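You operate a simulated robot arm through the tools that you are given. There is no shell and no other tool. Be economical: measure what you need, move in short steps, check, and stop when the job is done.

You are at the controls of a simulated robot arm. One attempt, no reset.

JOB
Wash the two brushes on the drainer and rack them at X25.
Fine: under the tap till no paint is left; turn the tap off.

Only the result counts: the job must be done as asked and must still hold three seconds after the hand-in. Knocking over, shifting, dropping, spilling or breaking anything else fails it.

ROBOT AND FRAMES
A 7-joint arm with a two-finger parallel gripper on a trunk, on a base that drives. Base frame: it is fixed to the floor where the robot stands at the start and does not move with it; the origin is under the middle of the robot, x ahead of it, y to its left, z up; the surface under the hand at the start is at about z = 0.9. Lengths are in m, angles in degrees, forces in N, time in s.
With the tool pointing down near the work surface it reaches from about 0.4 to 0.9 m from the robot's upright axis, wherever it stands. Its first joint turns from -115.0 to 115.0 degrees. Places, roughly: plate (14x15x2 cm) [0.5, -0.4, 0.9]; round brush [-1, -0.75, 1]. Payload 3.91 kg.
The tool frame sits at the grasp point between the pads (the TCP): z along the fingers, y along the line on which they close. The tips reach 0.03 m beyond it. The gripper opens to 0.11 m. The fingers are 0.02 m wide and 0.01 m thick; the gripper's body (0.048 by 0.112 m) begins 0.055 m behind the TCP.
Orientation is told as [roll, pitch, yaw] about the base's x, y, z axes, in that order, counted from this pose: with the fingers straight down and closing along the base's y, the tool's x points along the base's -x, its y along +y and its z along -z.

CONTROLS
- The arm moves only by the tool apply_moves. Its argument "motion" is a list of rows, each an object of numbers (a shift or turn left out is 0, a gripper value left out holds the last): "x", "y", "z": the shift along the tool's x, y, z in units of 400 mm (1.0 is 400 mm); "ax", "ay", "az": the turn, a rotation vector about the tool's x, y, z in units of 120 degrees (1.0 is 120 degrees); "grip": the finger opening in m, from 0 to 0.11. In form: [{"x": .., "y": .., "z": .., "ax": .., "ay": .., "az": .., "grip": ..}, ...]. A call has 1 to 12 rows; each row is the pose to reach, as a shift and turn from the pose commanded when the call began, along the tool's axes at that moment. A call with a number of a shift or a turn outside -1 to 1 is refused whole. A row lasts 0.2 s, in which the tool goes at most 0.05 m and 8.6 degrees; a call with a longer step from one row to the next is refused whole, and so is a gripper value outside its range. Where a pose cannot be reached the arm comes as near as it can. A force on the tool above 40 N (or 10 N above the force at the start of the call, whichever is more), or a blocked arm, ends the call early, and 0.2 s more pass. Each finger travels about 0.153 m/s and halts on what it meets, pressing with about 43 N; the grip force reading is that of the motor and also rises with nothing between the fingers. The clock runs only during rows and for 0.2 s after the last one: add rows that repeat a pose to give the fingers time. It gives the time, the measured TCP pose, the force on the tool (base axes), the opening and the grip force at its end, in the units of the frame above (readings bear some noise), with the torque about the TCP (base axes, N m) and any sound that the robot's microphone picked up.
- Cameras (640 x 400 px; columns grow to the right, rows downward): "scene" is now at [0.2064, 0.1466, 1.5939]; the picture's right is [-0.57, -0.82, 0.00], its down [-0.49, 0.35, -0.80] and it looks along [0.65, -0.46, -0.60] (base axes); focal length 214 px, centre (320, 200). "wrist" rides on the gripper at [0.072, 0.017, -0.103] in the tool frame; the picture's right is [-0.23, 0.97, 0.00], its down [-0.76, -0.18, -0.62] and it looks along [-0.61, -0.14, 0.78] (tool axes); focal length 222 px, centre (320, 200). There is no depth. A picture from a camera that has moved, and an enlarged one, comes with that camera's place and axes in the base frame and with its lens. The place of the scene camera against the robot may be out by one fixed shift of up to 0.018 m in any direction.
- get_image(camera): a new picture of that camera. The clock stands still meanwhile.
- raise_lower(by): slides the trunk up (or, below 0, down) by that many m; the arm and the scene camera ride with it, the base frame stays. It gives what a move gives, with no picture.
- steer(legs): drives the robot by 1 to 6 legs, each [ahead, left, turn to the left] in m, m and degrees, along the robot's own axes; the way and the turn of a leg run together, so that a leg with both is an arc; at most 1.5 m and 180 degrees a leg. The arm and the cameras ride along, it lands a little off, and it stops where it bumps. It gives what a move gives.
- turn_head(pan, tilt): turns the head with the scene camera to pan (to the left, within 80 degrees either way) and tilt (down, from -29 to 69), counted from straight ahead of the robot. It gives what a move gives.
- zoom(camera, box): a new picture of the part [left, top, right, bottom] of that camera's present view, enlarged. The clock stands still meanwhile.
- hand_in(): hands the job in; it is judged then, once.

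Work in short steps. Places have to be worked out from the pictures, the camera data and where the tool is seen: move nearer, look again, correct. Check each grasp and each placing, and mend what went wrong. You have 120 turns and 90 pictures in all, those below and enlarged ones among them. Open the gripper and draw the arm clear of the work before you hand the job in, unless the task says otherwise; then end with one line.

The tools are called after "Emit:" by a JSON object that holds its "method" and its "body". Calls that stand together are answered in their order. apply_moves: Moves the arm, as the interface text tells. Its arguments: {"type":"object","properties":{"motion":{"type":"array"}},"required":["motion"]} The other tools are called the same way: raise_lower (by) slides the trunk up or down; steer (legs) drives the base; turn_head (pan, tilt) turns the head that bears the scene camera; get_image (camera) takes a picture; zoom (camera, box) takes an enlarged picture of a part of a camera's view; hand_in () hands the job in.

At the start:

```text
t: 0.0
ee_pos: [0.4794, 0.0395, 1.4666]
ee_rot: [-0.1, 0.0, 0.0]
ft_force: [0.2, 0.3, -0.1]
moment: [-0.01, 0.0, 0.01]
width: 0.11
grip_force: 0.0
trunk travel left (down, up): [-0.925, 0.065]
robot x, y, heading: [-0.0011, -0.0004, -0.1]
head pan, tilt: [-35.0, 37.1]
```

scene: 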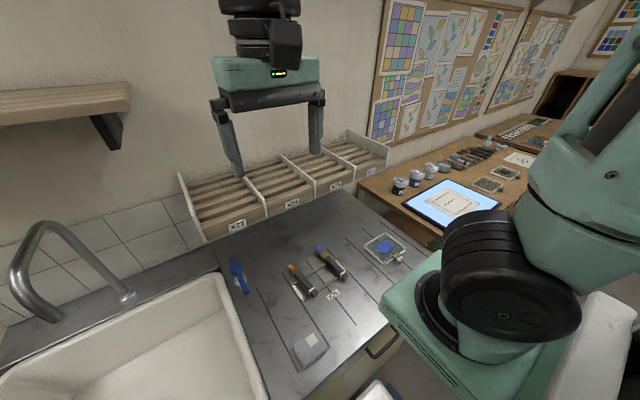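
wrist: 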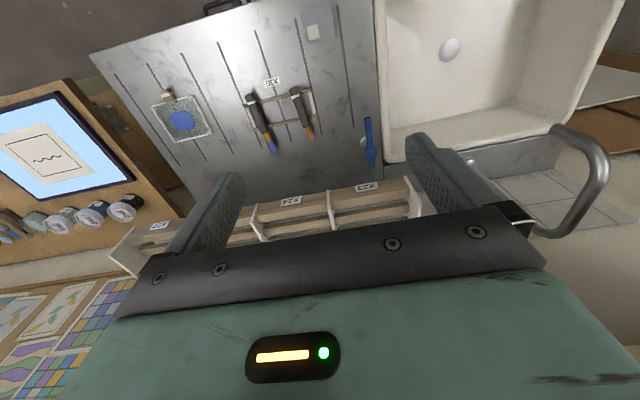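

I see a sink with a tap at left, a drainer with two brushes, and racks labelled X2x behind it. I'll zoom in on the brushes, rack labels and tap.

Emit:
{"method": "zoom", "body": {"camera": "scene", "box": [220, 210, 420, 335]}}

Emit:
{"method": "zoom", "body": {"camera": "scene", "box": [170, 120, 410, 270]}}

Emit:
{"method": "zoom", "body": {"camera": "scene", "box": [0, 200, 320, 400]}}

```text
3.20 times, centred on (320, 272) of scene
camera zoom: at [0.2064, 0.1466, 1.5939], right [-0.57, -0.82, 0.0], down [-0.49, 0.35, -0.8], along [0.65, -0.46, -0.6], focal length 686 px, centre (320, -32)
```

zoom: 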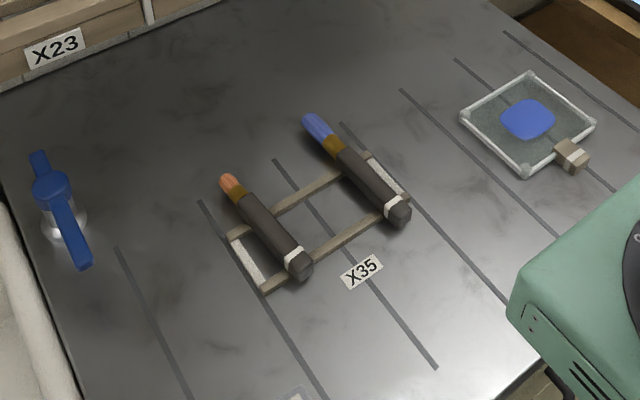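

```text
2.67 times, centred on (290, 195) of scene
camera zoom: at [0.2064, 0.1466, 1.5939], right [-0.57, -0.82, 0.0], down [-0.49, 0.35, -0.8], along [0.65, -0.46, -0.6], focal length 572 px, centre (400, 213)
```

zoom: 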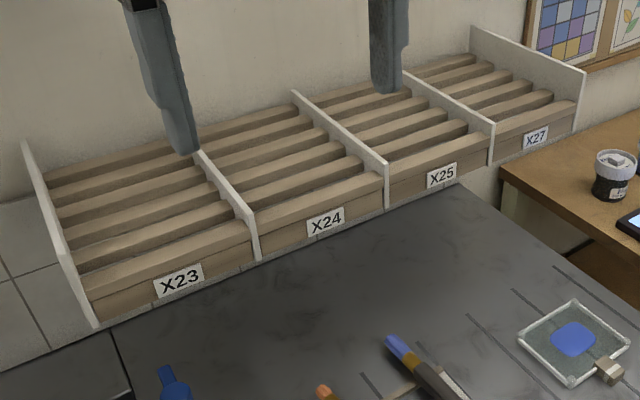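

```text
2.00 times, centred on (160, 300) of scene
camera zoom: at [0.2064, 0.1466, 1.5939], right [-0.57, -0.82, 0.0], down [-0.49, 0.35, -0.8], along [0.65, -0.46, -0.6], focal length 429 px, centre (640, 0)
```

zoom: 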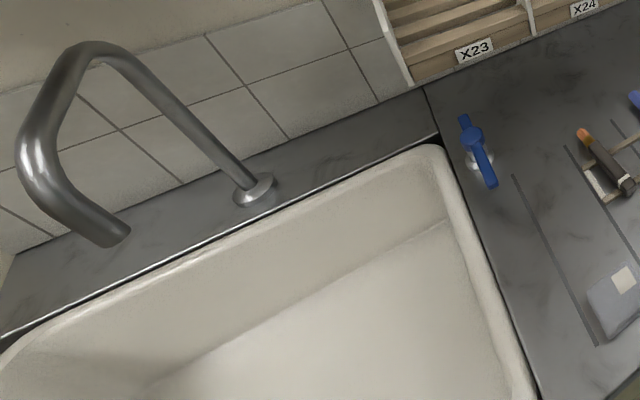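

The two brushes lie roughly along x at y≈-0.05 (orange) and y≈-0.175 (blue), lever near (0.74,0.12). I'll look at the rack and sink with the head turned.

Emit:
{"method": "zoom", "body": {"camera": "scene", "box": [280, 130, 400, 205]}}

Emit:
{"method": "turn_head", "body": {"pan": 25, "tilt": 40}}

Emit:
{"method": "get_image", "body": {"camera": "scene"}}

Emit:
{"method": "turn_head", "body": {"pan": -10, "tilt": 65}}

Emit:
{"method": "get_image", "body": {"camera": "scene"}}

```text
5.33 times, centred on (340, 168) of scene
camera zoom: at [0.2064, 0.1466, 1.5939], right [-0.57, -0.82, 0.0], down [-0.49, 0.35, -0.8], along [0.65, -0.46, -0.6], focal length 1144 px, centre (213, 373)
```

zoom: 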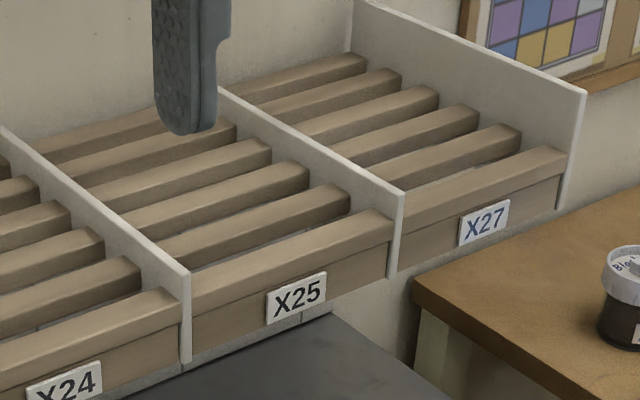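

```text
t: 1.3
ee_pos: [0.4792, 0.0405, 1.4668]
ee_rot: [0.1, 0.0, 0.0]
ft_force: [0.4, 0.7, 0.2]
moment: [0.01, 0.0, 0.02]
width: 0.1102
grip_force: 0.1
trunk travel left (down, up): [-0.925, 0.065]
robot x, y, heading: [-0.0004, -0.0032, -0.2]
head pan, tilt: [25.0, 40.0]
```

```text
83 pictures are left
camera scene: at [0.2122, 0.2322, 1.5895], right [0.42, -0.91, 0.0], down [-0.58, -0.27, -0.77], along [0.69, 0.32, -0.64], focal length 214 px, centre (320, 200)
```

scene: 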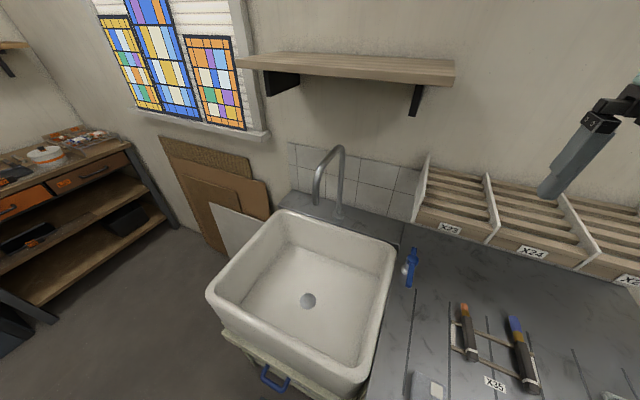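

```text
t: 2.3
ee_pos: [0.4787, 0.0406, 1.4667]
ee_rot: [0.0, -0.1, 0.0]
ft_force: [0.1, 0.3, -0.8]
moment: [0.01, -0.02, 0.01]
width: 0.1101
grip_force: 0.1
trunk travel left (down, up): [-0.925, 0.065]
robot x, y, heading: [0.0008, -0.0018, 0.0]
head pan, tilt: [-10.0, 65.0]
```

```text
82 pictures are left
camera scene: at [0.195, 0.1859, 1.5573], right [-0.17, -0.98, 0.0], down [-0.89, 0.16, -0.42], along [0.42, -0.07, -0.91], focal length 214 px, centre (320, 200)
```

scene: 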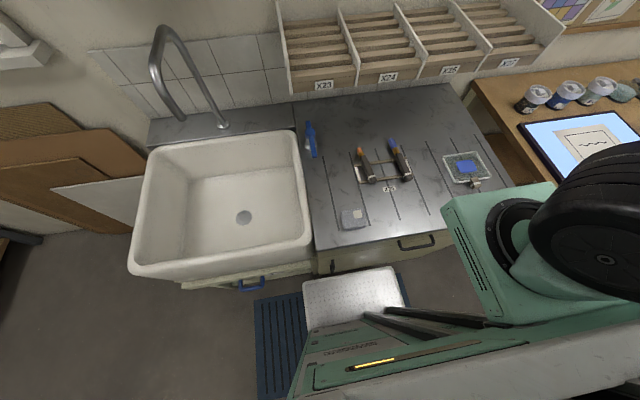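

Next I bring the wrist camera down towards the lever for a close look: shift about +0.08 x, +0.07 y, -0.25 z in base axes.

Emit:
{"method": "apply_moves", "body": {"motion": [{"x": -0.03, "y": 0.025, "z": 0.1}, {"x": -0.06, "y": 0.05, "z": 0.2}, {"x": -0.09, "y": 0.075, "z": 0.3}, {"x": -0.12, "y": 0.1, "z": 0.4}, {"x": -0.15, "y": 0.125, "z": 0.5}, {"x": -0.18, "y": 0.15, "z": 0.6}, {"x": -0.2, "y": 0.175, "z": 0.66}]}}

Emit:
{"method": "get_image", "body": {"camera": "wrist"}}

Emit:
{"method": "zoom", "body": {"camera": "scene", "box": [270, 100, 430, 200]}}

```text
t: 3.9
ee_pos: [0.5604, 0.1105, 1.2047]
ee_rot: [0.1, -0.3, 0.1]
ft_force: [-0.1, -0.3, 0.5]
moment: [0.01, -0.03, 0.0]
width: 0.11
grip_force: 0.1
trunk travel left (down, up): [-0.925, 0.065]
robot x, y, heading: [-0.0012, 0.0006, 0.2]
head pan, tilt: [-10.0, 65.0]
```

```text
81 pictures are left
camera wrist: at [0.4889, 0.1281, 1.3085], right [0.23, 0.97, 0.0], down [0.76, -0.18, 0.62], along [0.61, -0.14, -0.78], focal length 222 px, centre (320, 200)
```

wrist: 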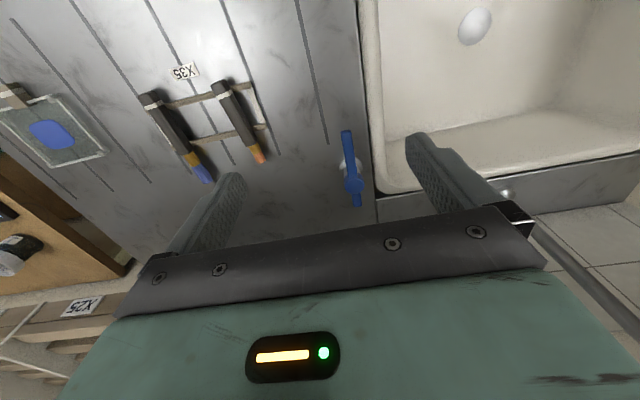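

```text
4.00 times, centred on (350, 150) of scene
camera zoom: at [0.1948, 0.1855, 1.5573], right [-0.17, -0.98, 0.0], down [-0.89, 0.16, -0.42], along [0.42, -0.07, -0.91], focal length 858 px, centre (200, 400)
```

zoom: 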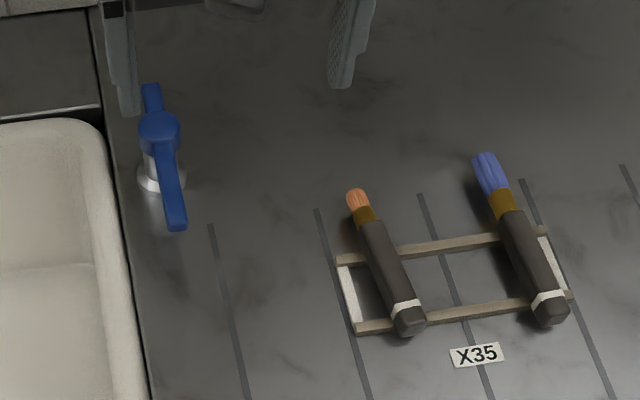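

The lever is a quarter-turn handle, hub about (0.74,0.135,0.96), handle pointing toward the robot to x≈0.635. I move above its end with the gripper narrowed and check.

Emit:
{"method": "apply_moves", "body": {"motion": [{"x": -0.06, "y": 0.015, "z": 0.08, "grip": 0.05}, {"x": -0.12, "y": 0.03, "z": 0.16}, {"x": -0.18, "y": 0.05, "z": 0.24}, {"x": -0.2375, "y": 0.066, "z": 0.32}, {"x": -0.2375, "y": 0.066, "z": 0.39}, {"x": -0.2375, "y": 0.066, "z": 0.45}]}}

Emit:
{"method": "get_image", "body": {"camera": "wrist"}}

Emit:
{"method": "zoom", "body": {"camera": "scene", "box": [270, 100, 430, 200]}}

```text
t: 5.3
ee_pos: [0.6532, 0.1384, 1.0213]
ee_rot: [0.0, 0.1, 0.0]
ft_force: [0.2, -0.2, 0.3]
moment: [-0.01, 0.0, -0.03]
width: 0.0502
grip_force: 0.1
trunk travel left (down, up): [-0.925, 0.065]
robot x, y, heading: [-0.0035, -0.0011, -0.0]
head pan, tilt: [-10.0, 65.0]
```

```text
79 pictures are left
camera wrist: at [0.5816, 0.1557, 1.1247], right [0.23, 0.97, 0.0], down [0.76, -0.18, 0.62], along [0.61, -0.14, -0.78], focal length 222 px, centre (320, 200)
```

wrist: 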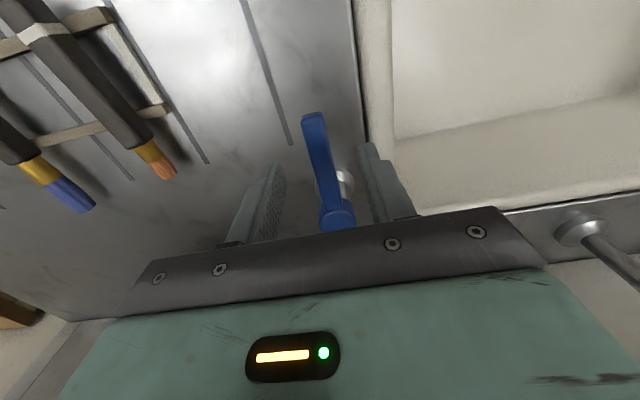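

```text
4.00 times, centred on (350, 150) of scene
camera zoom: at [0.1948, 0.1858, 1.5573], right [-0.17, -0.98, 0.0], down [-0.89, 0.16, -0.42], along [0.42, -0.07, -0.91], focal length 858 px, centre (200, 400)
```

zoom: 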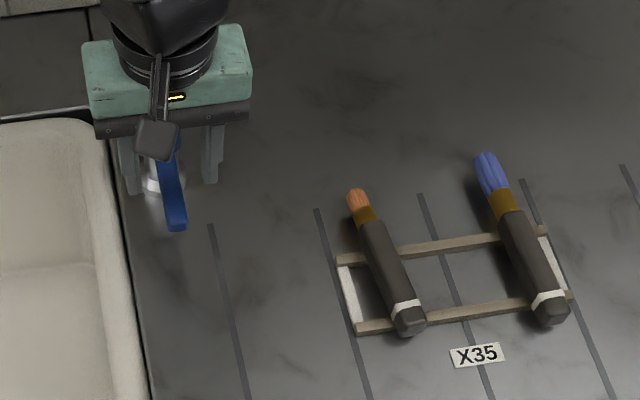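

Lever lies at y≈0.139, centred between the fingers. I lower so the fingers straddle it.

Emit:
{"method": "apply_moves", "body": {"motion": [{"z": 0.05}, {"z": 0.1}, {"z": 0.15}, {"z": 0.15, "grip": 0.035}]}}

Emit:
{"method": "get_image", "body": {"camera": "wrist"}}

```text
t: 6.3
ee_pos: [0.6524, 0.1375, 0.96]
ee_rot: [0.0, -0.1, 0.0]
ft_force: [0.0, 0.2, 0.9]
moment: [0.01, 0.02, 0.04]
width: 0.035
grip_force: 0.2
trunk travel left (down, up): [-0.925, 0.065]
robot x, y, heading: [0.0023, 0.003, 0.0]
head pan, tilt: [-10.0, 65.0]
```

```text
77 pictures are left
camera wrist: at [0.5818, 0.1547, 1.065], right [0.23, 0.97, 0.0], down [0.76, -0.18, 0.62], along [0.61, -0.14, -0.78], focal length 222 px, centre (320, 200)
```

wrist: 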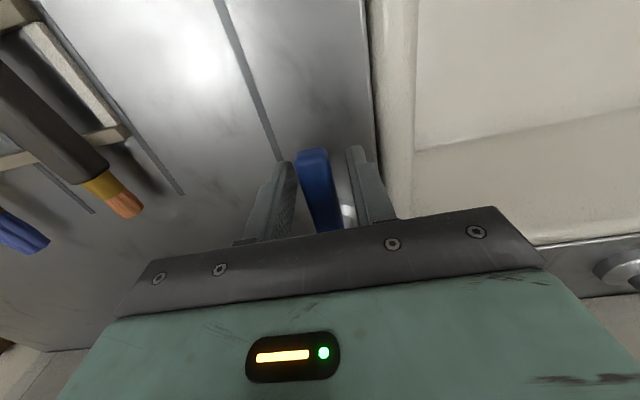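

Fingers straddle the handle. I try swinging it 30° toward +y (over the sink side) as an arc about the hub, watching force.

Emit:
{"method": "apply_moves", "body": {"motion": [{"x": -0.002, "y": 0.026, "az": 0.0625}, {"x": -0.007, "y": 0.052, "az": 0.125}, {"x": -0.015, "y": 0.0765, "az": 0.1875}, {"x": -0.027, "y": 0.1, "az": 0.25}]}}

Emit:
{"method": "get_image", "body": {"camera": "wrist"}}

```text
t: 7.0
ee_pos: [0.66, 0.1458, 0.9609]
ee_rot: [-0.9, -0.2, -18.0]
ft_force: [-3.3, -20.6, 4.0]
moment: [0.12, 0.28, 0.29]
width: 0.0452
grip_force: 10.3
trunk travel left (down, up): [-0.925, 0.065]
robot x, y, heading: [0.0031, -0.001, -0.0]
head pan, tilt: [-10.0, 65.0]
stopped in row 3: the force on the tool passed its limit at 45 N (the readings are from after the stop); the commanded pose is now the measured one
```

```text
76 pictures are left
camera wrist: at [0.5974, 0.1873, 1.0647], right [0.52, 0.85, -0.02], down [0.67, -0.4, 0.63], along [0.53, -0.34, -0.78], focal length 222 px, centre (320, 200)
```

wrist: 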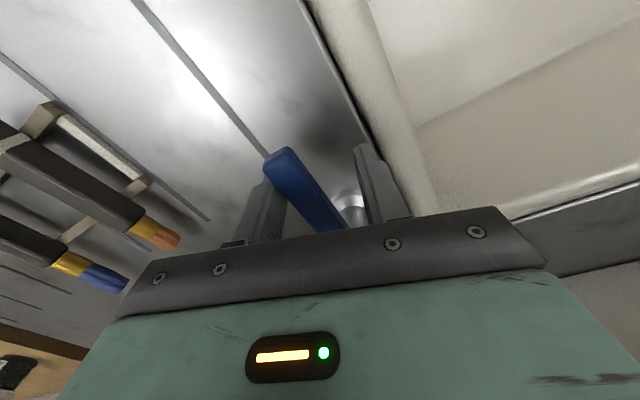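

The handle resists that way (at its stop), so I back off and will swing it the other way, toward -y.

Emit:
{"method": "apply_moves", "body": {"motion": [{"x": 0.003, "y": -0.007, "az": -0.05}, {"x": 0.006, "y": -0.014, "az": -0.1}, {"x": 0.01, "y": -0.022, "az": -0.15, "grip": 0.035}]}}

Emit:
{"method": "apply_moves", "body": {"motion": [{"x": -0.002, "y": -0.026, "az": -0.0625}, {"x": -0.007, "y": -0.052, "az": -0.125}, {"x": -0.015, "y": -0.0765, "az": -0.1875}, {"x": -0.027, "y": -0.1, "az": -0.25}]}}

Emit:
{"method": "get_image", "body": {"camera": "wrist"}}

```text
t: 7.8
ee_pos: [0.6555, 0.1453, 0.9625]
ee_rot: [-0.5, -0.2, 0.2]
ft_force: [0.9, -5.2, -1.6]
moment: [0.04, 0.0, -0.06]
width: 0.0374
grip_force: 2.8
trunk travel left (down, up): [-0.925, 0.065]
robot x, y, heading: [-0.0019, -0.0028, -0.1]
head pan, tilt: [-10.0, 65.0]
```

```text
t: 8.8
ee_pos: [0.6653, 0.1053, 0.9613]
ee_rot: [-0.6, 0.2, 30.2]
ft_force: [-0.3, 1.1, -0.3]
moment: [-0.03, -0.04, -0.03]
width: 0.0347
grip_force: 0.1
trunk travel left (down, up): [-0.925, 0.065]
robot x, y, heading: [0.0011, 0.0016, -0.0]
head pan, tilt: [-10.0, 65.0]
```

```text
75 pictures are left
camera wrist: at [0.5929, 0.0847, 1.0656], right [-0.29, 0.96, -0.01], down [0.75, 0.24, 0.62], along [0.6, 0.17, -0.78], focal length 222 px, centre (320, 200)
```

wrist: 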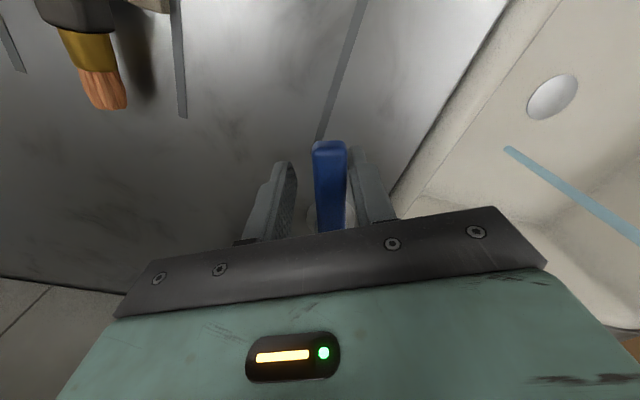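

Water runs now. I open it a further 30° with the same arc.

Emit:
{"method": "apply_moves", "body": {"motion": [{"x": -0.002, "y": -0.026, "az": -0.0625}, {"x": -0.007, "y": -0.052, "az": -0.125}, {"x": -0.015, "y": -0.0765, "az": -0.1875}, {"x": -0.027, "y": -0.1, "az": -0.25}]}}

Emit:
{"method": "get_image", "body": {"camera": "scene"}}

```text
t: 9.8
ee_pos: [0.6713, 0.0876, 0.9636]
ee_rot: [0.5, 0.9, 61.5]
ft_force: [0.5, 0.5, 0.0]
moment: [0.02, 0.01, -0.04]
width: 0.0352
grip_force: 0.0
trunk travel left (down, up): [-0.925, 0.065]
robot x, y, heading: [-0.0001, 0.002, 0.2]
head pan, tilt: [-10.0, 65.0]
```

```text
74 pictures are left
camera scene: at [0.1847, 0.1882, 1.558], right [-0.17, -0.98, 0.0], down [-0.89, 0.16, -0.43], along [0.42, -0.07, -0.9], focal length 214 px, centre (320, 200)
```

scene: 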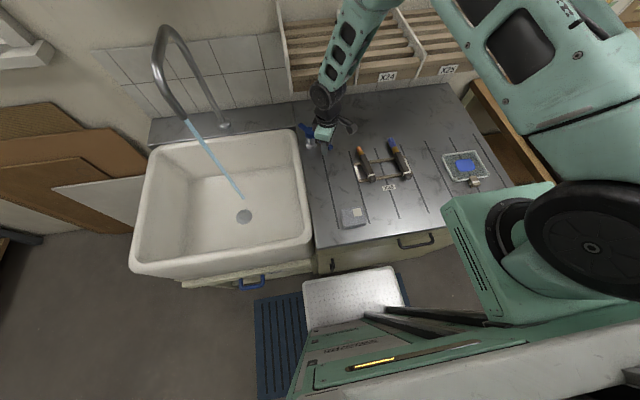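

Water is flowing, falling roughly at (0.655,0.465). I lift off the lever, then square up and go above the orange brush at about (0.57,-0.04).

Emit:
{"method": "apply_moves", "body": {"motion": [{"z": -0.1}, {"z": -0.2}, {"z": -0.3}, {"z": -0.4, "grip": 0.06}]}}

Emit:
{"method": "apply_moves", "body": {"motion": [{"x": 0.05, "y": 0.008, "az": 0.064}, {"x": 0.1, "y": 0.016, "az": 0.128}, {"x": 0.15, "y": 0.024, "az": 0.192}, {"x": 0.2, "y": 0.032, "az": 0.256}, {"x": 0.25, "y": 0.04, "az": 0.32}, {"x": 0.3, "y": 0.048, "az": 0.384}, {"x": 0.35, "y": 0.056, "az": 0.448}, {"x": 0.406, "y": 0.067, "az": 0.51}]}}

Emit:
{"method": "get_image", "body": {"camera": "wrist"}}

Emit:
{"method": "get_image", "body": {"camera": "scene"}}

```text
t: 10.5
ee_pos: [0.6752, 0.0771, 1.0504]
ee_rot: [1.1, 2.1, 60.5]
ft_force: [-1.6, 0.3, 5.1]
moment: [-0.01, -0.11, 0.04]
width: 0.0351
grip_force: 0.1
trunk travel left (down, up): [-0.925, 0.065]
robot x, y, heading: [0.001, 0.001, 0.0]
head pan, tilt: [-10.0, 65.0]
stopped in row 3: the force on the tool passed its limit at 52 N (the readings are from after the stop); the commanded pose is now the measured one
```

```text
t: 12.3
ee_pos: [0.5723, -0.0515, 1.0517]
ee_rot: [-1.4, 2.2, -0.9]
ft_force: [0.0, 0.4, 0.0]
moment: [0.01, 0.03, 0.03]
width: 0.0349
grip_force: 0.0
trunk travel left (down, up): [-0.925, 0.065]
robot x, y, heading: [-0.0014, 0.0023, -0.3]
head pan, tilt: [-10.0, 65.0]
```

```text
73 pictures are left
camera wrist: at [0.5052, -0.0313, 1.1575], right [0.24, 0.97, -0.03], down [0.78, -0.17, 0.6], along [0.57, -0.17, -0.8], focal length 222 px, centre (320, 200)
```

wrist: 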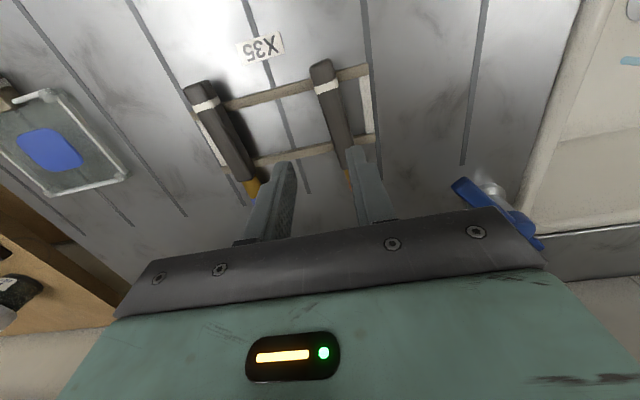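

```text
72 pictures are left
camera scene: at [0.1953, 0.1847, 1.5572], right [-0.18, -0.98, 0.0], down [-0.89, 0.16, -0.42], along [0.42, -0.07, -0.91], focal length 214 px, centre (320, 200)
```

scene: 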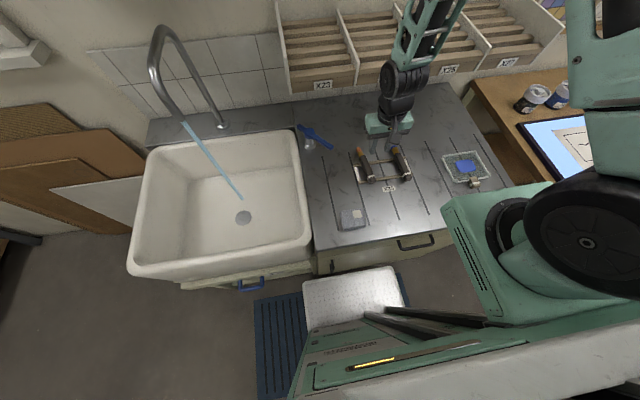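

Orange handle axis passes (0.575,-0.039), yaw≈4°, between the two stand rails. I align, open to 0.06 and descend to just above grasp height.

Emit:
{"method": "apply_moves", "body": {"motion": [{"x": -0.007, "y": 0.031, "z": 0.05, "ax": -0.012, "ay": -0.018, "az": -0.041, "grip": 0.065}, {"x": -0.007, "y": 0.031, "z": 0.13, "ax": -0.012, "ay": -0.018, "az": -0.041}, {"x": -0.007, "y": 0.031, "z": 0.19, "ax": -0.012, "ay": -0.018, "az": -0.041}]}}

Emit:
{"method": "get_image", "body": {"camera": "wrist"}}

Emit:
{"method": "zoom", "body": {"camera": "scene", "box": [330, 100, 450, 200]}}

```text
t: 13.1
ee_pos: [0.5736, -0.0437, 0.9766]
ee_rot: [0.2, 0.2, 4.2]
ft_force: [0.1, 0.7, -0.5]
moment: [-0.01, -0.02, -0.01]
width: 0.0649
grip_force: 0.1
trunk travel left (down, up): [-0.925, 0.065]
robot x, y, heading: [-0.0006, -0.001, -0.2]
head pan, tilt: [-10.0, 65.0]
```

```text
71 pictures are left
camera wrist: at [0.5011, -0.0321, 1.0808], right [0.16, 0.99, 0.0], down [0.77, -0.12, 0.62], along [0.61, -0.09, -0.78], focal length 222 px, centre (320, 200)
```

wrist: 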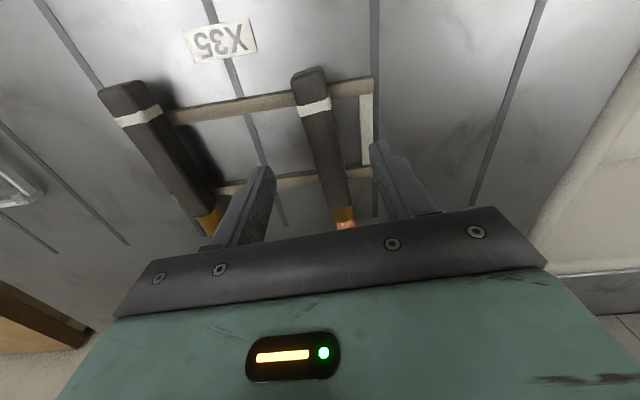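

```text
4.00 times, centred on (390, 150) of scene
camera zoom: at [0.195, 0.1845, 1.5573], right [-0.18, -0.98, 0.0], down [-0.89, 0.16, -0.42], along [0.42, -0.07, -0.91], focal length 858 px, centre (40, 400)
```

zoom: 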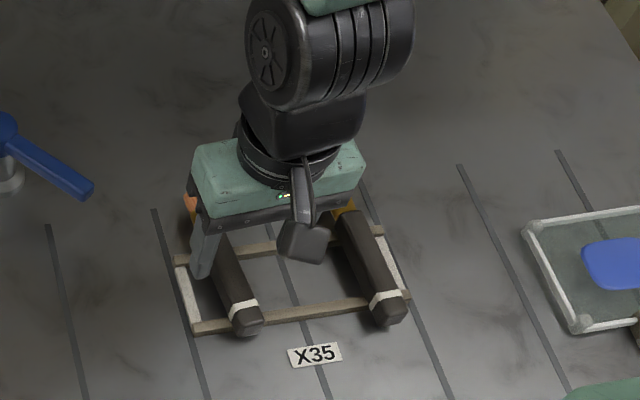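

Aligned within 5 mm; shift +y 5 mm, descend to z≈0.937 and close.

Emit:
{"method": "apply_moves", "body": {"motion": [{"y": 0.012, "z": 0.05}, {"y": 0.012, "z": 0.098}, {"y": 0.012, "z": 0.098, "grip": 0.03}, {"y": 0.012, "z": 0.098, "grip": 0.0}, {"y": 0.012, "z": 0.098, "grip": 0.0}]}}

Emit:
{"method": "get_image", "body": {"camera": "wrist"}}

```text
t: 14.3
ee_pos: [0.5713, -0.0371, 0.9356]
ee_rot: [0.2, 0.2, 4.2]
ft_force: [-1.7, -0.9, 2.1]
moment: [-0.03, -0.05, -0.03]
width: 0.0213
grip_force: 42.5
trunk travel left (down, up): [-0.925, 0.065]
robot x, y, heading: [0.0014, 0.0031, -0.1]
head pan, tilt: [-10.0, 65.0]
```

```text
69 pictures are left
camera wrist: at [0.499, -0.0257, 1.0401], right [0.16, 0.99, 0.0], down [0.77, -0.12, 0.62], along [0.61, -0.09, -0.78], focal length 222 px, centre (320, 200)
```

wrist: 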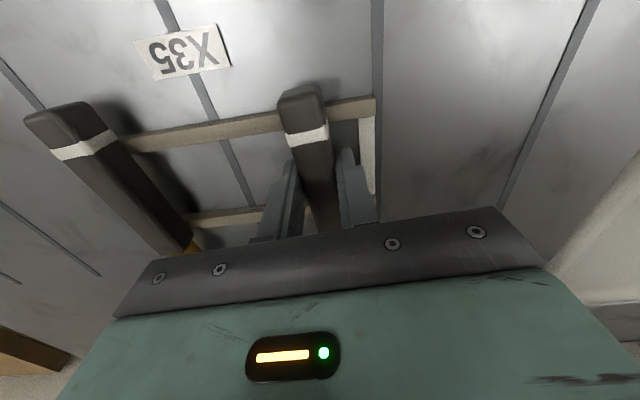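

Grip holds at 0.021 m. Lift to z≈1.09.

Emit:
{"method": "apply_moves", "body": {"motion": [{"z": -0.08}, {"z": -0.18}, {"z": -0.28}, {"z": -0.38}]}}

Emit:
{"method": "apply_moves", "body": {"motion": [{"x": -0.009, "y": 0.12}, {"x": -0.018, "y": 0.24}, {"x": -0.027, "y": 0.36}, {"x": -0.035, "y": 0.48}, {"x": -0.044, "y": 0.6}, {"x": -0.053, "y": 0.72}, {"x": -0.062, "y": 0.84}, {"x": -0.066, "y": 0.9}]}}

Emit:
{"method": "get_image", "body": {"camera": "wrist"}}

Emit:
{"method": "get_image", "body": {"camera": "scene"}}

```text
t: 15.3
ee_pos: [0.5715, -0.0342, 1.0865]
ee_rot: [0.2, 0.2, 4.2]
ft_force: [0.0, 0.2, 0.1]
moment: [0.01, 0.02, -0.04]
width: 0.0001
grip_force: 37.4
trunk travel left (down, up): [-0.925, 0.065]
robot x, y, heading: [0.0006, -0.0023, -0.1]
head pan, tilt: [-10.0, 65.0]
```

```text
t: 17.1
ee_pos: [0.5753, 0.3223, 1.0862]
ee_rot: [0.1, 0.1, 4.2]
ft_force: [0.6, 0.0, 0.0]
moment: [-0.01, -0.03, -0.03]
width: 0.0
grip_force: 37.5
trunk travel left (down, up): [-0.925, 0.065]
robot x, y, heading: [0.0014, -0.0025, -0.1]
head pan, tilt: [-10.0, 65.0]
```

```text
68 pictures are left
camera wrist: at [0.5023, 0.3332, 1.1905], right [0.16, 0.99, 0.0], down [0.77, -0.12, 0.62], along [0.61, -0.09, -0.78], focal length 222 px, centre (320, 200)
```

wrist: 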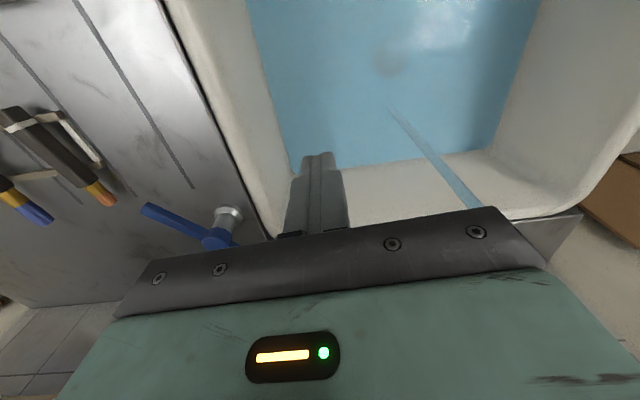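

```text
67 pictures are left
camera scene: at [0.1952, 0.1842, 1.5573], right [-0.18, -0.98, 0.0], down [-0.89, 0.16, -0.42], along [0.42, -0.07, -0.91], focal length 214 px, centre (320, 200)
```

scene: 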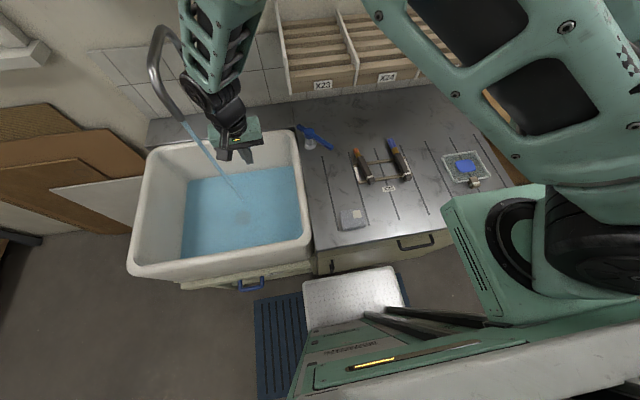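

The fingers closed to 0: the brush slipped out, so my grasp was too high (the brush centre is likely nearer z≈0.905). It still appears to be on the stand. I go back above it; the basin is also filling, so I'll watch the level.

Emit:
{"method": "apply_moves", "body": {"motion": [{"x": 0.009, "y": -0.12, "grip": 0.06}, {"x": 0.018, "y": -0.24}, {"x": 0.027, "y": -0.36}, {"x": 0.035, "y": -0.48}, {"x": 0.044, "y": -0.6}, {"x": 0.053, "y": -0.72}, {"x": 0.062, "y": -0.84}, {"x": 0.066, "y": -0.9, "z": 0.06}, {"x": 0.066, "y": -0.9, "z": 0.18}]}}

Emit:
{"method": "get_image", "body": {"camera": "wrist"}}

Emit:
{"method": "get_image", "body": {"camera": "scene"}}

```text
t: 19.1
ee_pos: [0.5755, -0.0382, 1.0177]
ee_rot: [0.3, 0.0, 4.2]
ft_force: [-0.6, 0.2, -0.5]
moment: [0.0, -0.02, 0.0]
width: 0.0601
grip_force: 0.0
trunk travel left (down, up): [-0.925, 0.065]
robot x, y, heading: [0.0004, -0.0018, -0.1]
head pan, tilt: [-10.0, 65.0]
```

```text
66 pictures are left
camera wrist: at [0.5023, -0.0254, 1.1213], right [0.16, 0.99, 0.0], down [0.77, -0.12, 0.62], along [0.61, -0.09, -0.78], focal length 222 px, centre (320, 200)
```

wrist: 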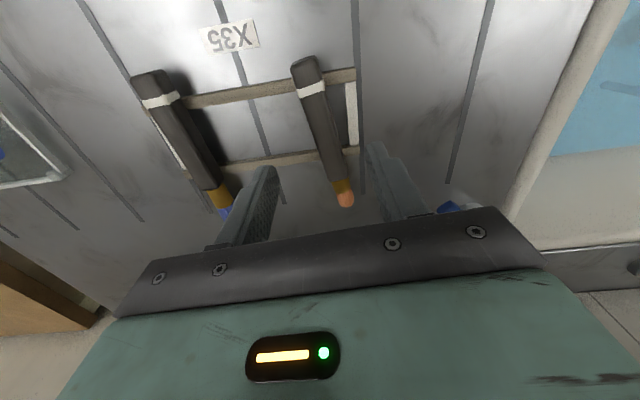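

```text
65 pictures are left
camera scene: at [0.1946, 0.1843, 1.5574], right [-0.18, -0.98, 0.0], down [-0.89, 0.16, -0.42], along [0.42, -0.07, -0.91], focal length 214 px, centre (320, 200)
```

scene: 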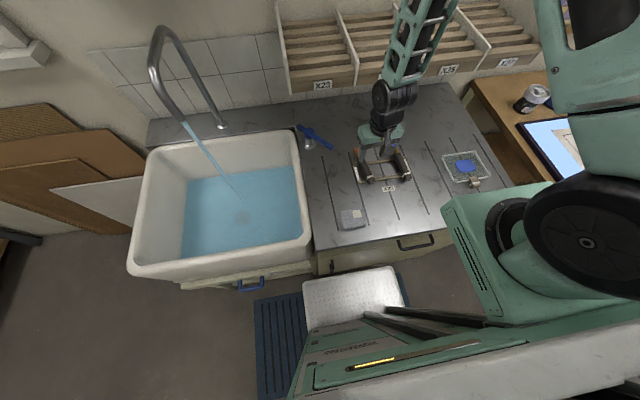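

Brush axis is at y≈-0.037, aligned. I descend slowly to z≈0.917.

Emit:
{"method": "apply_moves", "body": {"motion": [{"z": 0.1}, {"z": 0.18}, {"z": 0.22}, {"z": 0.24}, {"z": 0.25}, {"z": 0.25}]}}

Emit:
{"method": "get_image", "body": {"camera": "wrist"}}

```text
t: 20.0
ee_pos: [0.5755, -0.0371, 0.9302]
ee_rot: [0.2, -0.1, 4.3]
ft_force: [-4.6, -0.8, 23.9]
moment: [-0.87, 0.14, -0.04]
width: 0.0596
grip_force: 0.0
trunk travel left (down, up): [-0.925, 0.065]
robot x, y, heading: [-0.0025, -0.0017, -0.2]
head pan, tilt: [-10.0, 65.0]
stopped in row 4: the force on the tool passed its limit at 50 N (the readings are from after the stop); the commanded pose is now the measured one
```

```text
64 pictures are left
camera wrist: at [0.5026, -0.0245, 1.0341], right [0.16, 0.99, 0.0], down [0.77, -0.12, 0.62], along [0.62, -0.09, -0.78], focal length 222 px, centre (320, 200)
```

wrist: 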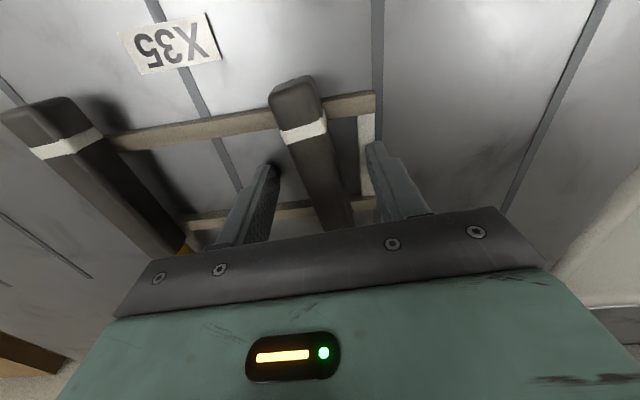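

Contact at z≈0.930, so the fingertips are on the drainer surface. I back off 1.5 mm, close here, then lift a little slowly and check.

Emit:
{"method": "apply_moves", "body": {"motion": [{"z": -0.004}, {"z": -0.004, "grip": 0.02}, {"z": -0.004, "grip": 0.0}, {"z": -0.004, "grip": 0.0}, {"z": -0.004, "grip": 0.0}]}}

Emit:
{"method": "apply_moves", "body": {"motion": [{"z": -0.02}, {"z": -0.04}, {"z": -0.06}]}}

Emit:
{"method": "get_image", "body": {"camera": "wrist"}}

```text
t: 21.2
ee_pos: [0.5781, -0.0384, 0.9299]
ee_rot: [0.1, -0.3, 4.1]
ft_force: [9.0, -12.7, 25.2]
moment: [-0.71, -0.19, 0.18]
width: 0.0216
grip_force: 43.6
trunk travel left (down, up): [-0.925, 0.065]
robot x, y, heading: [-0.0012, -0.0023, 0.0]
head pan, tilt: [-10.0, 65.0]
```

```text
t: 22.0
ee_pos: [0.5765, -0.0363, 0.9531]
ee_rot: [0.2, 0.0, 4.2]
ft_force: [-0.2, -0.2, -0.8]
moment: [0.02, 0.03, -0.01]
width: 0.0212
grip_force: 42.9
trunk travel left (down, up): [-0.925, 0.065]
robot x, y, heading: [-0.0018, 0.0002, -0.0]
head pan, tilt: [-10.0, 65.0]
```

```text
63 pictures are left
camera wrist: at [0.5034, -0.0243, 1.058], right [0.16, 0.99, 0.0], down [0.77, -0.12, 0.62], along [0.61, -0.09, -0.78], focal length 222 px, centre (320, 200)
```

wrist: 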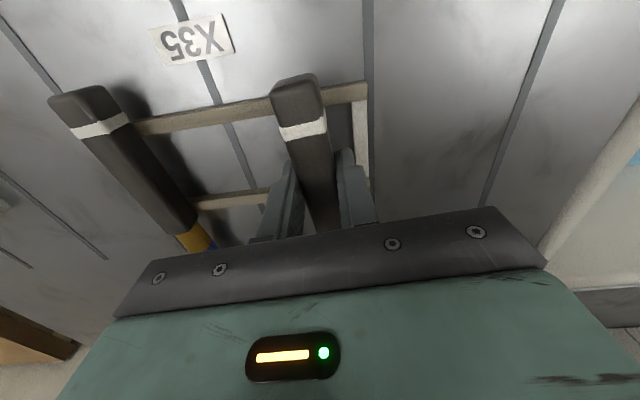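

It is held so far (0.0212). Continue lifting gently.

Emit:
{"method": "apply_moves", "body": {"motion": [{"z": -0.03}, {"z": -0.06}, {"z": -0.1}, {"z": -0.15}, {"z": -0.2}, {"z": -0.26}]}}

Emit:
{"method": "get_image", "body": {"camera": "wrist"}}

```text
t: 23.4
ee_pos: [0.5769, -0.0381, 1.0591]
ee_rot: [0.2, -0.1, 4.3]
ft_force: [0.0, 0.7, -0.9]
moment: [0.03, 0.02, 0.01]
width: 0.0213
grip_force: 43.1
trunk travel left (down, up): [-0.925, 0.065]
robot x, y, heading: [0.0042, 0.0003, -0.0]
head pan, tilt: [-10.0, 65.0]
```

```text
62 pictures are left
camera wrist: at [0.5043, -0.0254, 1.1628], right [0.16, 0.99, 0.0], down [0.77, -0.12, 0.62], along [0.61, -0.09, -0.78], focal length 222 px, centre (320, 200)
```

wrist: 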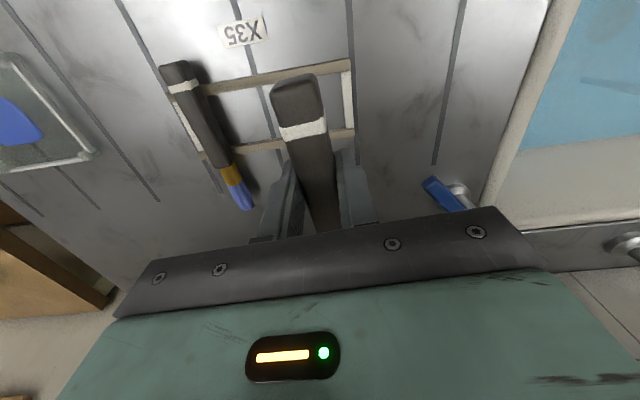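

Brush held. Carry it toward the stream: first +0.38 m in y.

Emit:
{"method": "apply_moves", "body": {"motion": [{"x": -0.005, "y": 0.05, "z": -0.02}, {"x": -0.01, "y": 0.14, "z": -0.04}, {"x": -0.018, "y": 0.24, "z": -0.04}, {"x": -0.026, "y": 0.34, "z": -0.04}, {"x": -0.034, "y": 0.45, "z": -0.04}, {"x": -0.042, "y": 0.56, "z": -0.04}, {"x": -0.05, "y": 0.67, "z": -0.04}, {"x": -0.057, "y": 0.78, "z": -0.04}, {"x": -0.064, "y": 0.87, "z": -0.04}, {"x": -0.07, "y": 0.95, "z": -0.04}]}}

Emit:
{"method": "get_image", "body": {"camera": "wrist"}}

Emit:
{"method": "get_image", "body": {"camera": "scene"}}

```text
t: 25.6
ee_pos: [0.5763, 0.3413, 1.0739]
ee_rot: [0.1, 0.1, 4.2]
ft_force: [0.1, -0.1, -1.5]
moment: [0.03, 0.02, -0.01]
width: 0.0213
grip_force: 43.3
trunk travel left (down, up): [-0.925, 0.065]
robot x, y, heading: [-0.0056, -0.0007, 0.0]
head pan, tilt: [-10.0, 65.0]
```

```text
61 pictures are left
camera wrist: at [0.504, 0.3542, 1.1777], right [0.16, 0.99, 0.0], down [0.77, -0.12, 0.62], along [0.62, -0.09, -0.78], focal length 222 px, centre (320, 200)
```

wrist: 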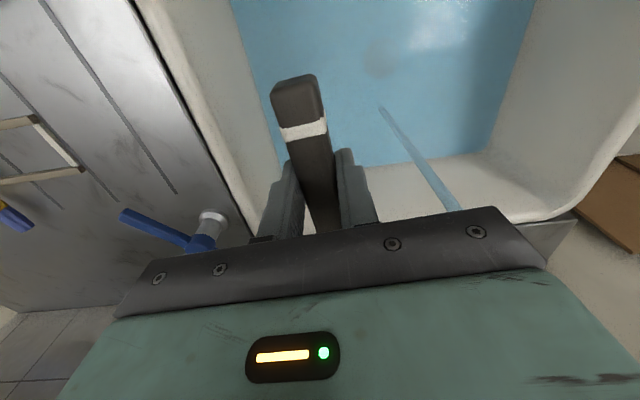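

```text
60 pictures are left
camera scene: at [0.1953, 0.1842, 1.5573], right [-0.18, -0.98, 0.0], down [-0.89, 0.16, -0.42], along [0.42, -0.07, -0.91], focal length 214 px, centre (320, 200)
```

scene: 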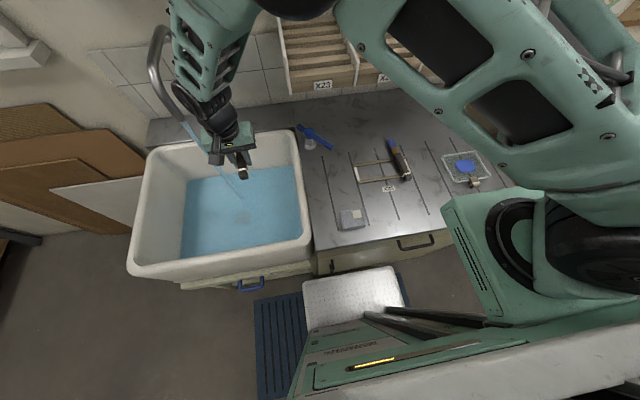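

Triangulating from two wrist pictures, the stream is at about (0.68,0.473), and bristles sit ~0.078 ahead of the TCP. I lower to z≈0.97 and put the bristles in the stream (TCP ≈(0.597,0.467)).

Emit:
{"method": "apply_moves", "body": {"motion": [{"z": 0.1}, {"z": 0.2}, {"z": 0.25, "y": 0.05}, {"x": -0.04, "y": 0.15, "z": 0.25}, {"x": -0.06, "y": 0.25, "z": 0.25}, {"x": -0.075, "y": 0.31, "z": 0.25}]}}

Emit:
{"method": "get_image", "body": {"camera": "wrist"}}

Emit:
{"method": "zoom", "body": {"camera": "scene", "box": [120, 60, 320, 200]}}

```text
t: 27.0
ee_pos: [0.5983, 0.4707, 0.9766]
ee_rot: [0.0, 0.2, 4.2]
ft_force: [-0.2, 0.5, -0.3]
moment: [0.0, 0.02, 0.01]
width: 0.0214
grip_force: 42.7
trunk travel left (down, up): [-0.925, 0.065]
robot x, y, heading: [-0.0022, -0.0015, 0.1]
head pan, tilt: [-10.0, 65.0]
```

```text
59 pictures are left
camera wrist: at [0.5256, 0.482, 1.0801], right [0.16, 0.99, 0.0], down [0.77, -0.12, 0.62], along [0.61, -0.1, -0.78], focal length 222 px, centre (320, 200)
```

wrist: 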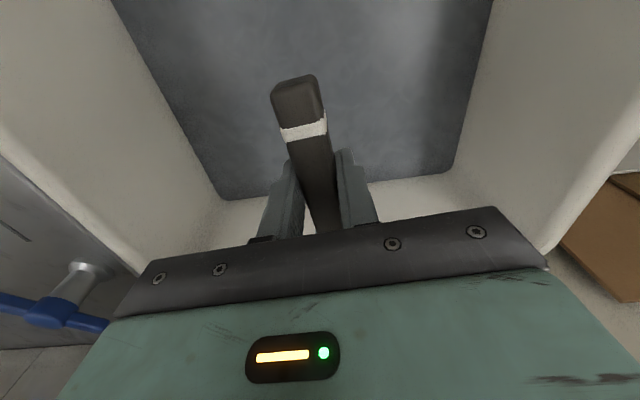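

```text
2.86 times, centred on (220, 130) of scene
camera zoom: at [0.1952, 0.1843, 1.5573], right [-0.18, -0.98, 0.0], down [-0.89, 0.16, -0.42], along [0.42, -0.07, -0.91], focal length 613 px, centre (606, 400)
```

zoom: 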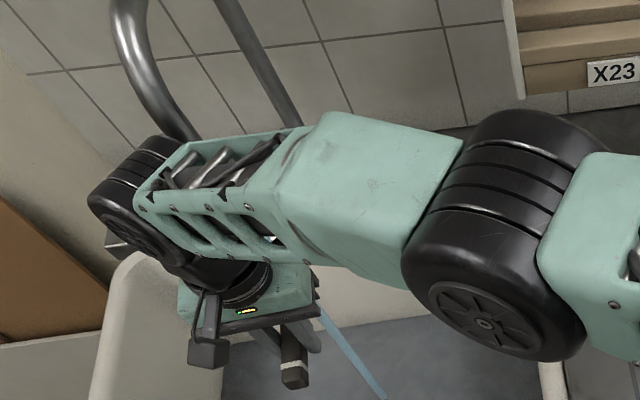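

By projection the bristles coincide with the stream within about half a cm. I sweep the brush slightly back and forth through it for a couple of seconds.

Emit:
{"method": "apply_moves", "body": {"motion": [{"y": -0.02}, {"y": -0.03}, {"y": -0.03, "x": -0.03}, {"y": 0, "x": -0.03}, {"y": 0.03, "x": -0.03}, {"y": 0.03, "x": 0}, {"y": 0.0}, {"y": -0.03, "x": -0.015}, {"y": -0.015, "x": -0.015}, {"y": 0.0, "x": -0.015}, {"y": 0.015, "x": -0.015}, {"y": -0.01}]}}

Emit:
{"method": "apply_moves", "body": {"motion": [{"y": -0.1}, {"y": -0.2}, {"y": -0.2, "az": 0.06}, {"y": -0.2, "az": 0.12}]}}

Emit:
{"method": "zoom", "body": {"camera": "scene", "box": [120, 60, 320, 200]}}

```text
t: 29.6
ee_pos: [0.5988, 0.4668, 0.9755]
ee_rot: [0.2, 0.0, 4.3]
ft_force: [-0.4, 0.1, -1.6]
moment: [0.02, 0.01, 0.0]
width: 0.0212
grip_force: 43.0
out of reach, approached as far as the arm can: row 4, 5, 6, 10, 11
trunk travel left (down, up): [-0.925, 0.065]
robot x, y, heading: [0.0006, 0.0041, -0.0]
head pan, tilt: [-10.0, 65.0]
```

```text
t: 30.6
ee_pos: [0.6035, 0.3865, 0.9763]
ee_rot: [0.2, 0.0, -10.3]
ft_force: [-0.2, -0.6, -0.7]
moment: [0.0, 0.01, 0.01]
width: 0.0214
grip_force: 43.2
trunk travel left (down, up): [-0.925, 0.065]
robot x, y, heading: [0.0037, 0.0014, 0.0]
head pan, tilt: [-10.0, 65.0]
```

```text
2.86 times, centred on (220, 130) of scene
camera zoom: at [0.1953, 0.1844, 1.5572], right [-0.18, -0.98, 0.0], down [-0.89, 0.16, -0.42], along [0.42, -0.07, -0.91], focal length 613 px, centre (606, 400)
```

zoom: 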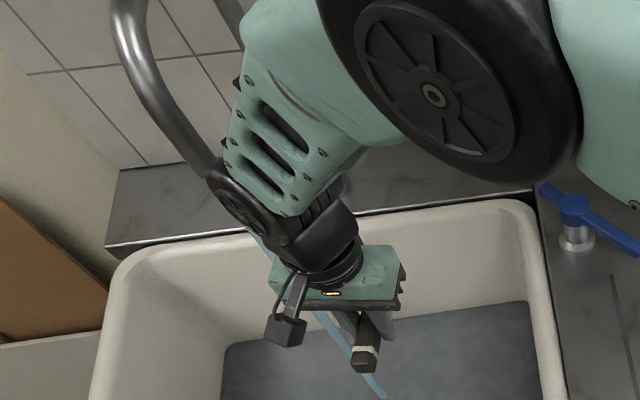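

I can't see the bristles past the hand; I yaw the brush so it points to -y (still over the sink) for the scene camera.

Emit:
{"method": "apply_moves", "body": {"motion": [{"az": 0.065}, {"az": 0.13}, {"az": 0.195}, {"az": 0.26}, {"az": 0.325}, {"az": 0.39}, {"az": 0.455}, {"az": 0.5}]}}

Emit:
{"method": "zoom", "body": {"camera": "scene", "box": [180, 100, 320, 200]}}

```text
t: 32.4
ee_pos: [0.6048, 0.3867, 0.9756]
ee_rot: [0.0, 0.2, -70.3]
ft_force: [0.6, 0.7, -0.7]
moment: [0.03, 0.0, -0.03]
width: 0.0214
grip_force: 42.4
trunk travel left (down, up): [-0.925, 0.065]
robot x, y, heading: [0.0036, -0.0009, -0.4]
head pan, tilt: [-10.0, 65.0]
```

```text
4.00 times, centred on (250, 150) of scene
camera zoom: at [0.1953, 0.1845, 1.5572], right [-0.18, -0.98, 0.0], down [-0.89, 0.16, -0.42], along [0.42, -0.07, -0.91], focal length 858 px, centre (600, 400)
```

zoom: 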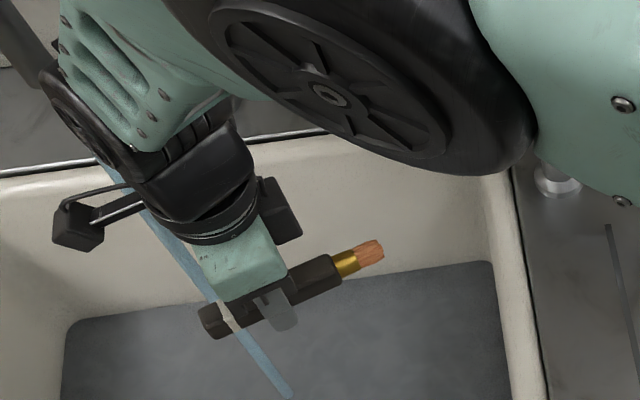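

The brush is still held; zoom tightly on the bristles to judge paint.

Emit:
{"method": "zoom", "body": {"camera": "scene", "box": [248, 150, 280, 170]}}

```text
16.00 times, centred on (264, 160) of scene
camera zoom: at [0.1953, 0.1845, 1.5572], right [-0.18, -0.98, 0.0], down [-0.89, 0.16, -0.42], along [0.42, -0.07, -0.91], focal length 3432 px, centre (1216, 840)
```

zoom: 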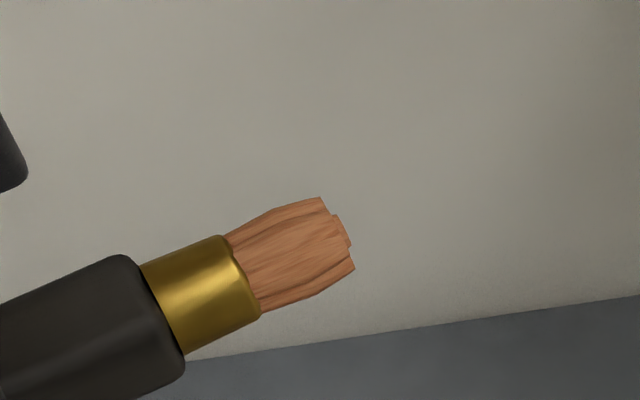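

Bristles look duller but still orange-brown, so washing is likely partial. Back into the stream for longer.

Emit:
{"method": "apply_moves", "body": {"motion": [{"az": -0.065}, {"az": -0.13}, {"az": -0.195}, {"az": -0.26}, {"az": -0.325}, {"az": -0.39}, {"az": -0.455}, {"az": -0.52, "x": 0.05, "y": 0.015}, {"az": -0.58, "x": 0.12, "y": 0.035}, {"az": -0.62, "x": 0.1925, "y": 0.056}]}}

Emit:
{"method": "apply_moves", "body": {"motion": [{"y": -0.01}, {"y": -0.01, "x": 0.01}, {"y": 0.0, "x": 0.01}, {"y": 0.01, "x": 0.01}, {"y": 0.01, "x": 0}, {"y": 0.0}, {"y": -0.01, "x": -0.01}, {"y": -0.01, "x": -0.01}, {"y": 0.0, "x": -0.01}, {"y": 0.01, "x": -0.01}, {"y": 0.01}, {"y": 0}]}}

Emit:
{"method": "apply_moves", "body": {"motion": [{"y": -0.01}, {"y": -0.01, "x": 0.01}, {"y": 0.0, "x": 0.01}, {"y": 0.01, "x": 0.01}, {"y": 0.01, "x": 0}, {"y": 0.0}, {"y": -0.01, "x": -0.01}, {"y": -0.01, "x": -0.01}, {"y": 0.0, "x": -0.01}, {"y": 0.01, "x": -0.01}, {"y": 0.01}, {"y": 0}]}}

Emit:
{"method": "apply_moves", "body": {"motion": [{"y": -0.1}, {"y": -0.2}, {"y": -0.2, "az": 0.06}, {"y": -0.2, "az": 0.12}, {"y": -0.2, "az": 0.19}, {"y": -0.2, "az": 0.26}, {"y": -0.2, "az": 0.33}, {"y": -0.2, "az": 0.4}, {"y": -0.2, "az": 0.47}, {"y": -0.2, "az": 0.54}]}}

Emit:
{"method": "zoom", "body": {"camera": "scene", "box": [180, 100, 340, 200]}}

```text
t: 34.6
ee_pos: [0.5986, 0.466, 0.975]
ee_rot: [0.1, 0.0, 4.2]
ft_force: [0.4, -0.3, 0.8]
moment: [0.03, 0.02, -0.01]
width: 0.0212
grip_force: 43.0
trunk travel left (down, up): [-0.925, 0.065]
robot x, y, heading: [0.0014, -0.0002, 0.0]
head pan, tilt: [-10.0, 65.0]
```

```text
t: 37.2
ee_pos: [0.5986, 0.4668, 0.9766]
ee_rot: [0.1, 0.0, 4.2]
ft_force: [-0.4, 0.2, -0.6]
moment: [0.01, -0.01, 0.04]
width: 0.0214
grip_force: 42.7
trunk travel left (down, up): [-0.925, 0.065]
robot x, y, heading: [-0.0032, -0.0014, -0.1]
head pan, tilt: [-10.0, 65.0]
```

```text
t: 39.8
ee_pos: [0.5993, 0.4673, 0.9749]
ee_rot: [0.2, 0.0, 4.1]
ft_force: [-0.9, 0.4, -1.4]
moment: [0.0, -0.01, 0.04]
width: 0.0211
grip_force: 42.9
out of reach, approached as far as the arm can: row 10
trunk travel left (down, up): [-0.925, 0.065]
robot x, y, heading: [0.0009, -0.0014, 0.0]
head pan, tilt: [-10.0, 65.0]
```

```text
t: 42.0
ee_pos: [0.6047, 0.3865, 0.9737]
ee_rot: [0.1, 0.2, -60.8]
ft_force: [-0.3, -0.4, -1.4]
moment: [0.03, 0.01, 0.0]
width: 0.0212
grip_force: 43.5
trunk travel left (down, up): [-0.925, 0.065]
robot x, y, heading: [-0.0018, 0.0002, 0.1]
head pan, tilt: [-10.0, 65.0]
```

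```text
4.00 times, centred on (260, 150) of scene
camera zoom: at [0.1953, 0.1845, 1.5572], right [-0.18, -0.98, 0.0], down [-0.89, 0.16, -0.42], along [0.42, -0.07, -0.91], focal length 858 px, centre (560, 400)
```

zoom: 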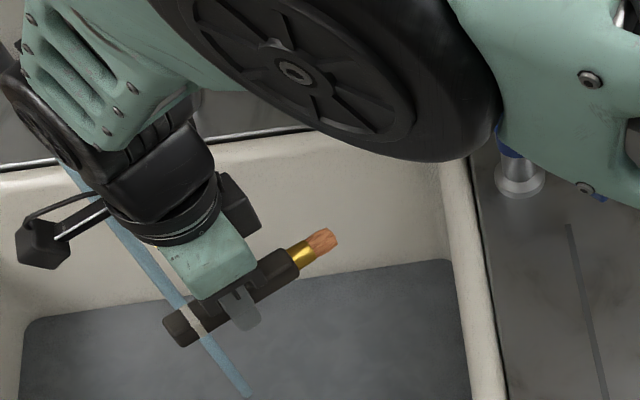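

Emit:
{"method": "zoom", "body": {"camera": "scene", "box": [248, 150, 280, 170]}}

```text
16.00 times, centred on (264, 160) of scene
camera zoom: at [0.1953, 0.1845, 1.5572], right [-0.18, -0.98, 0.0], down [-0.89, 0.16, -0.42], along [0.42, -0.07, -0.91], focal length 3432 px, centre (1216, 840)
```

zoom: 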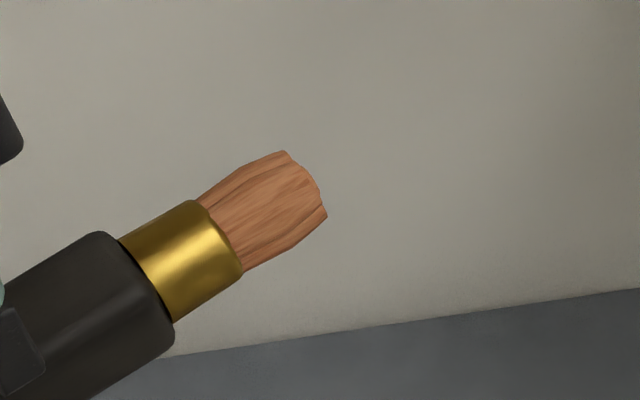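

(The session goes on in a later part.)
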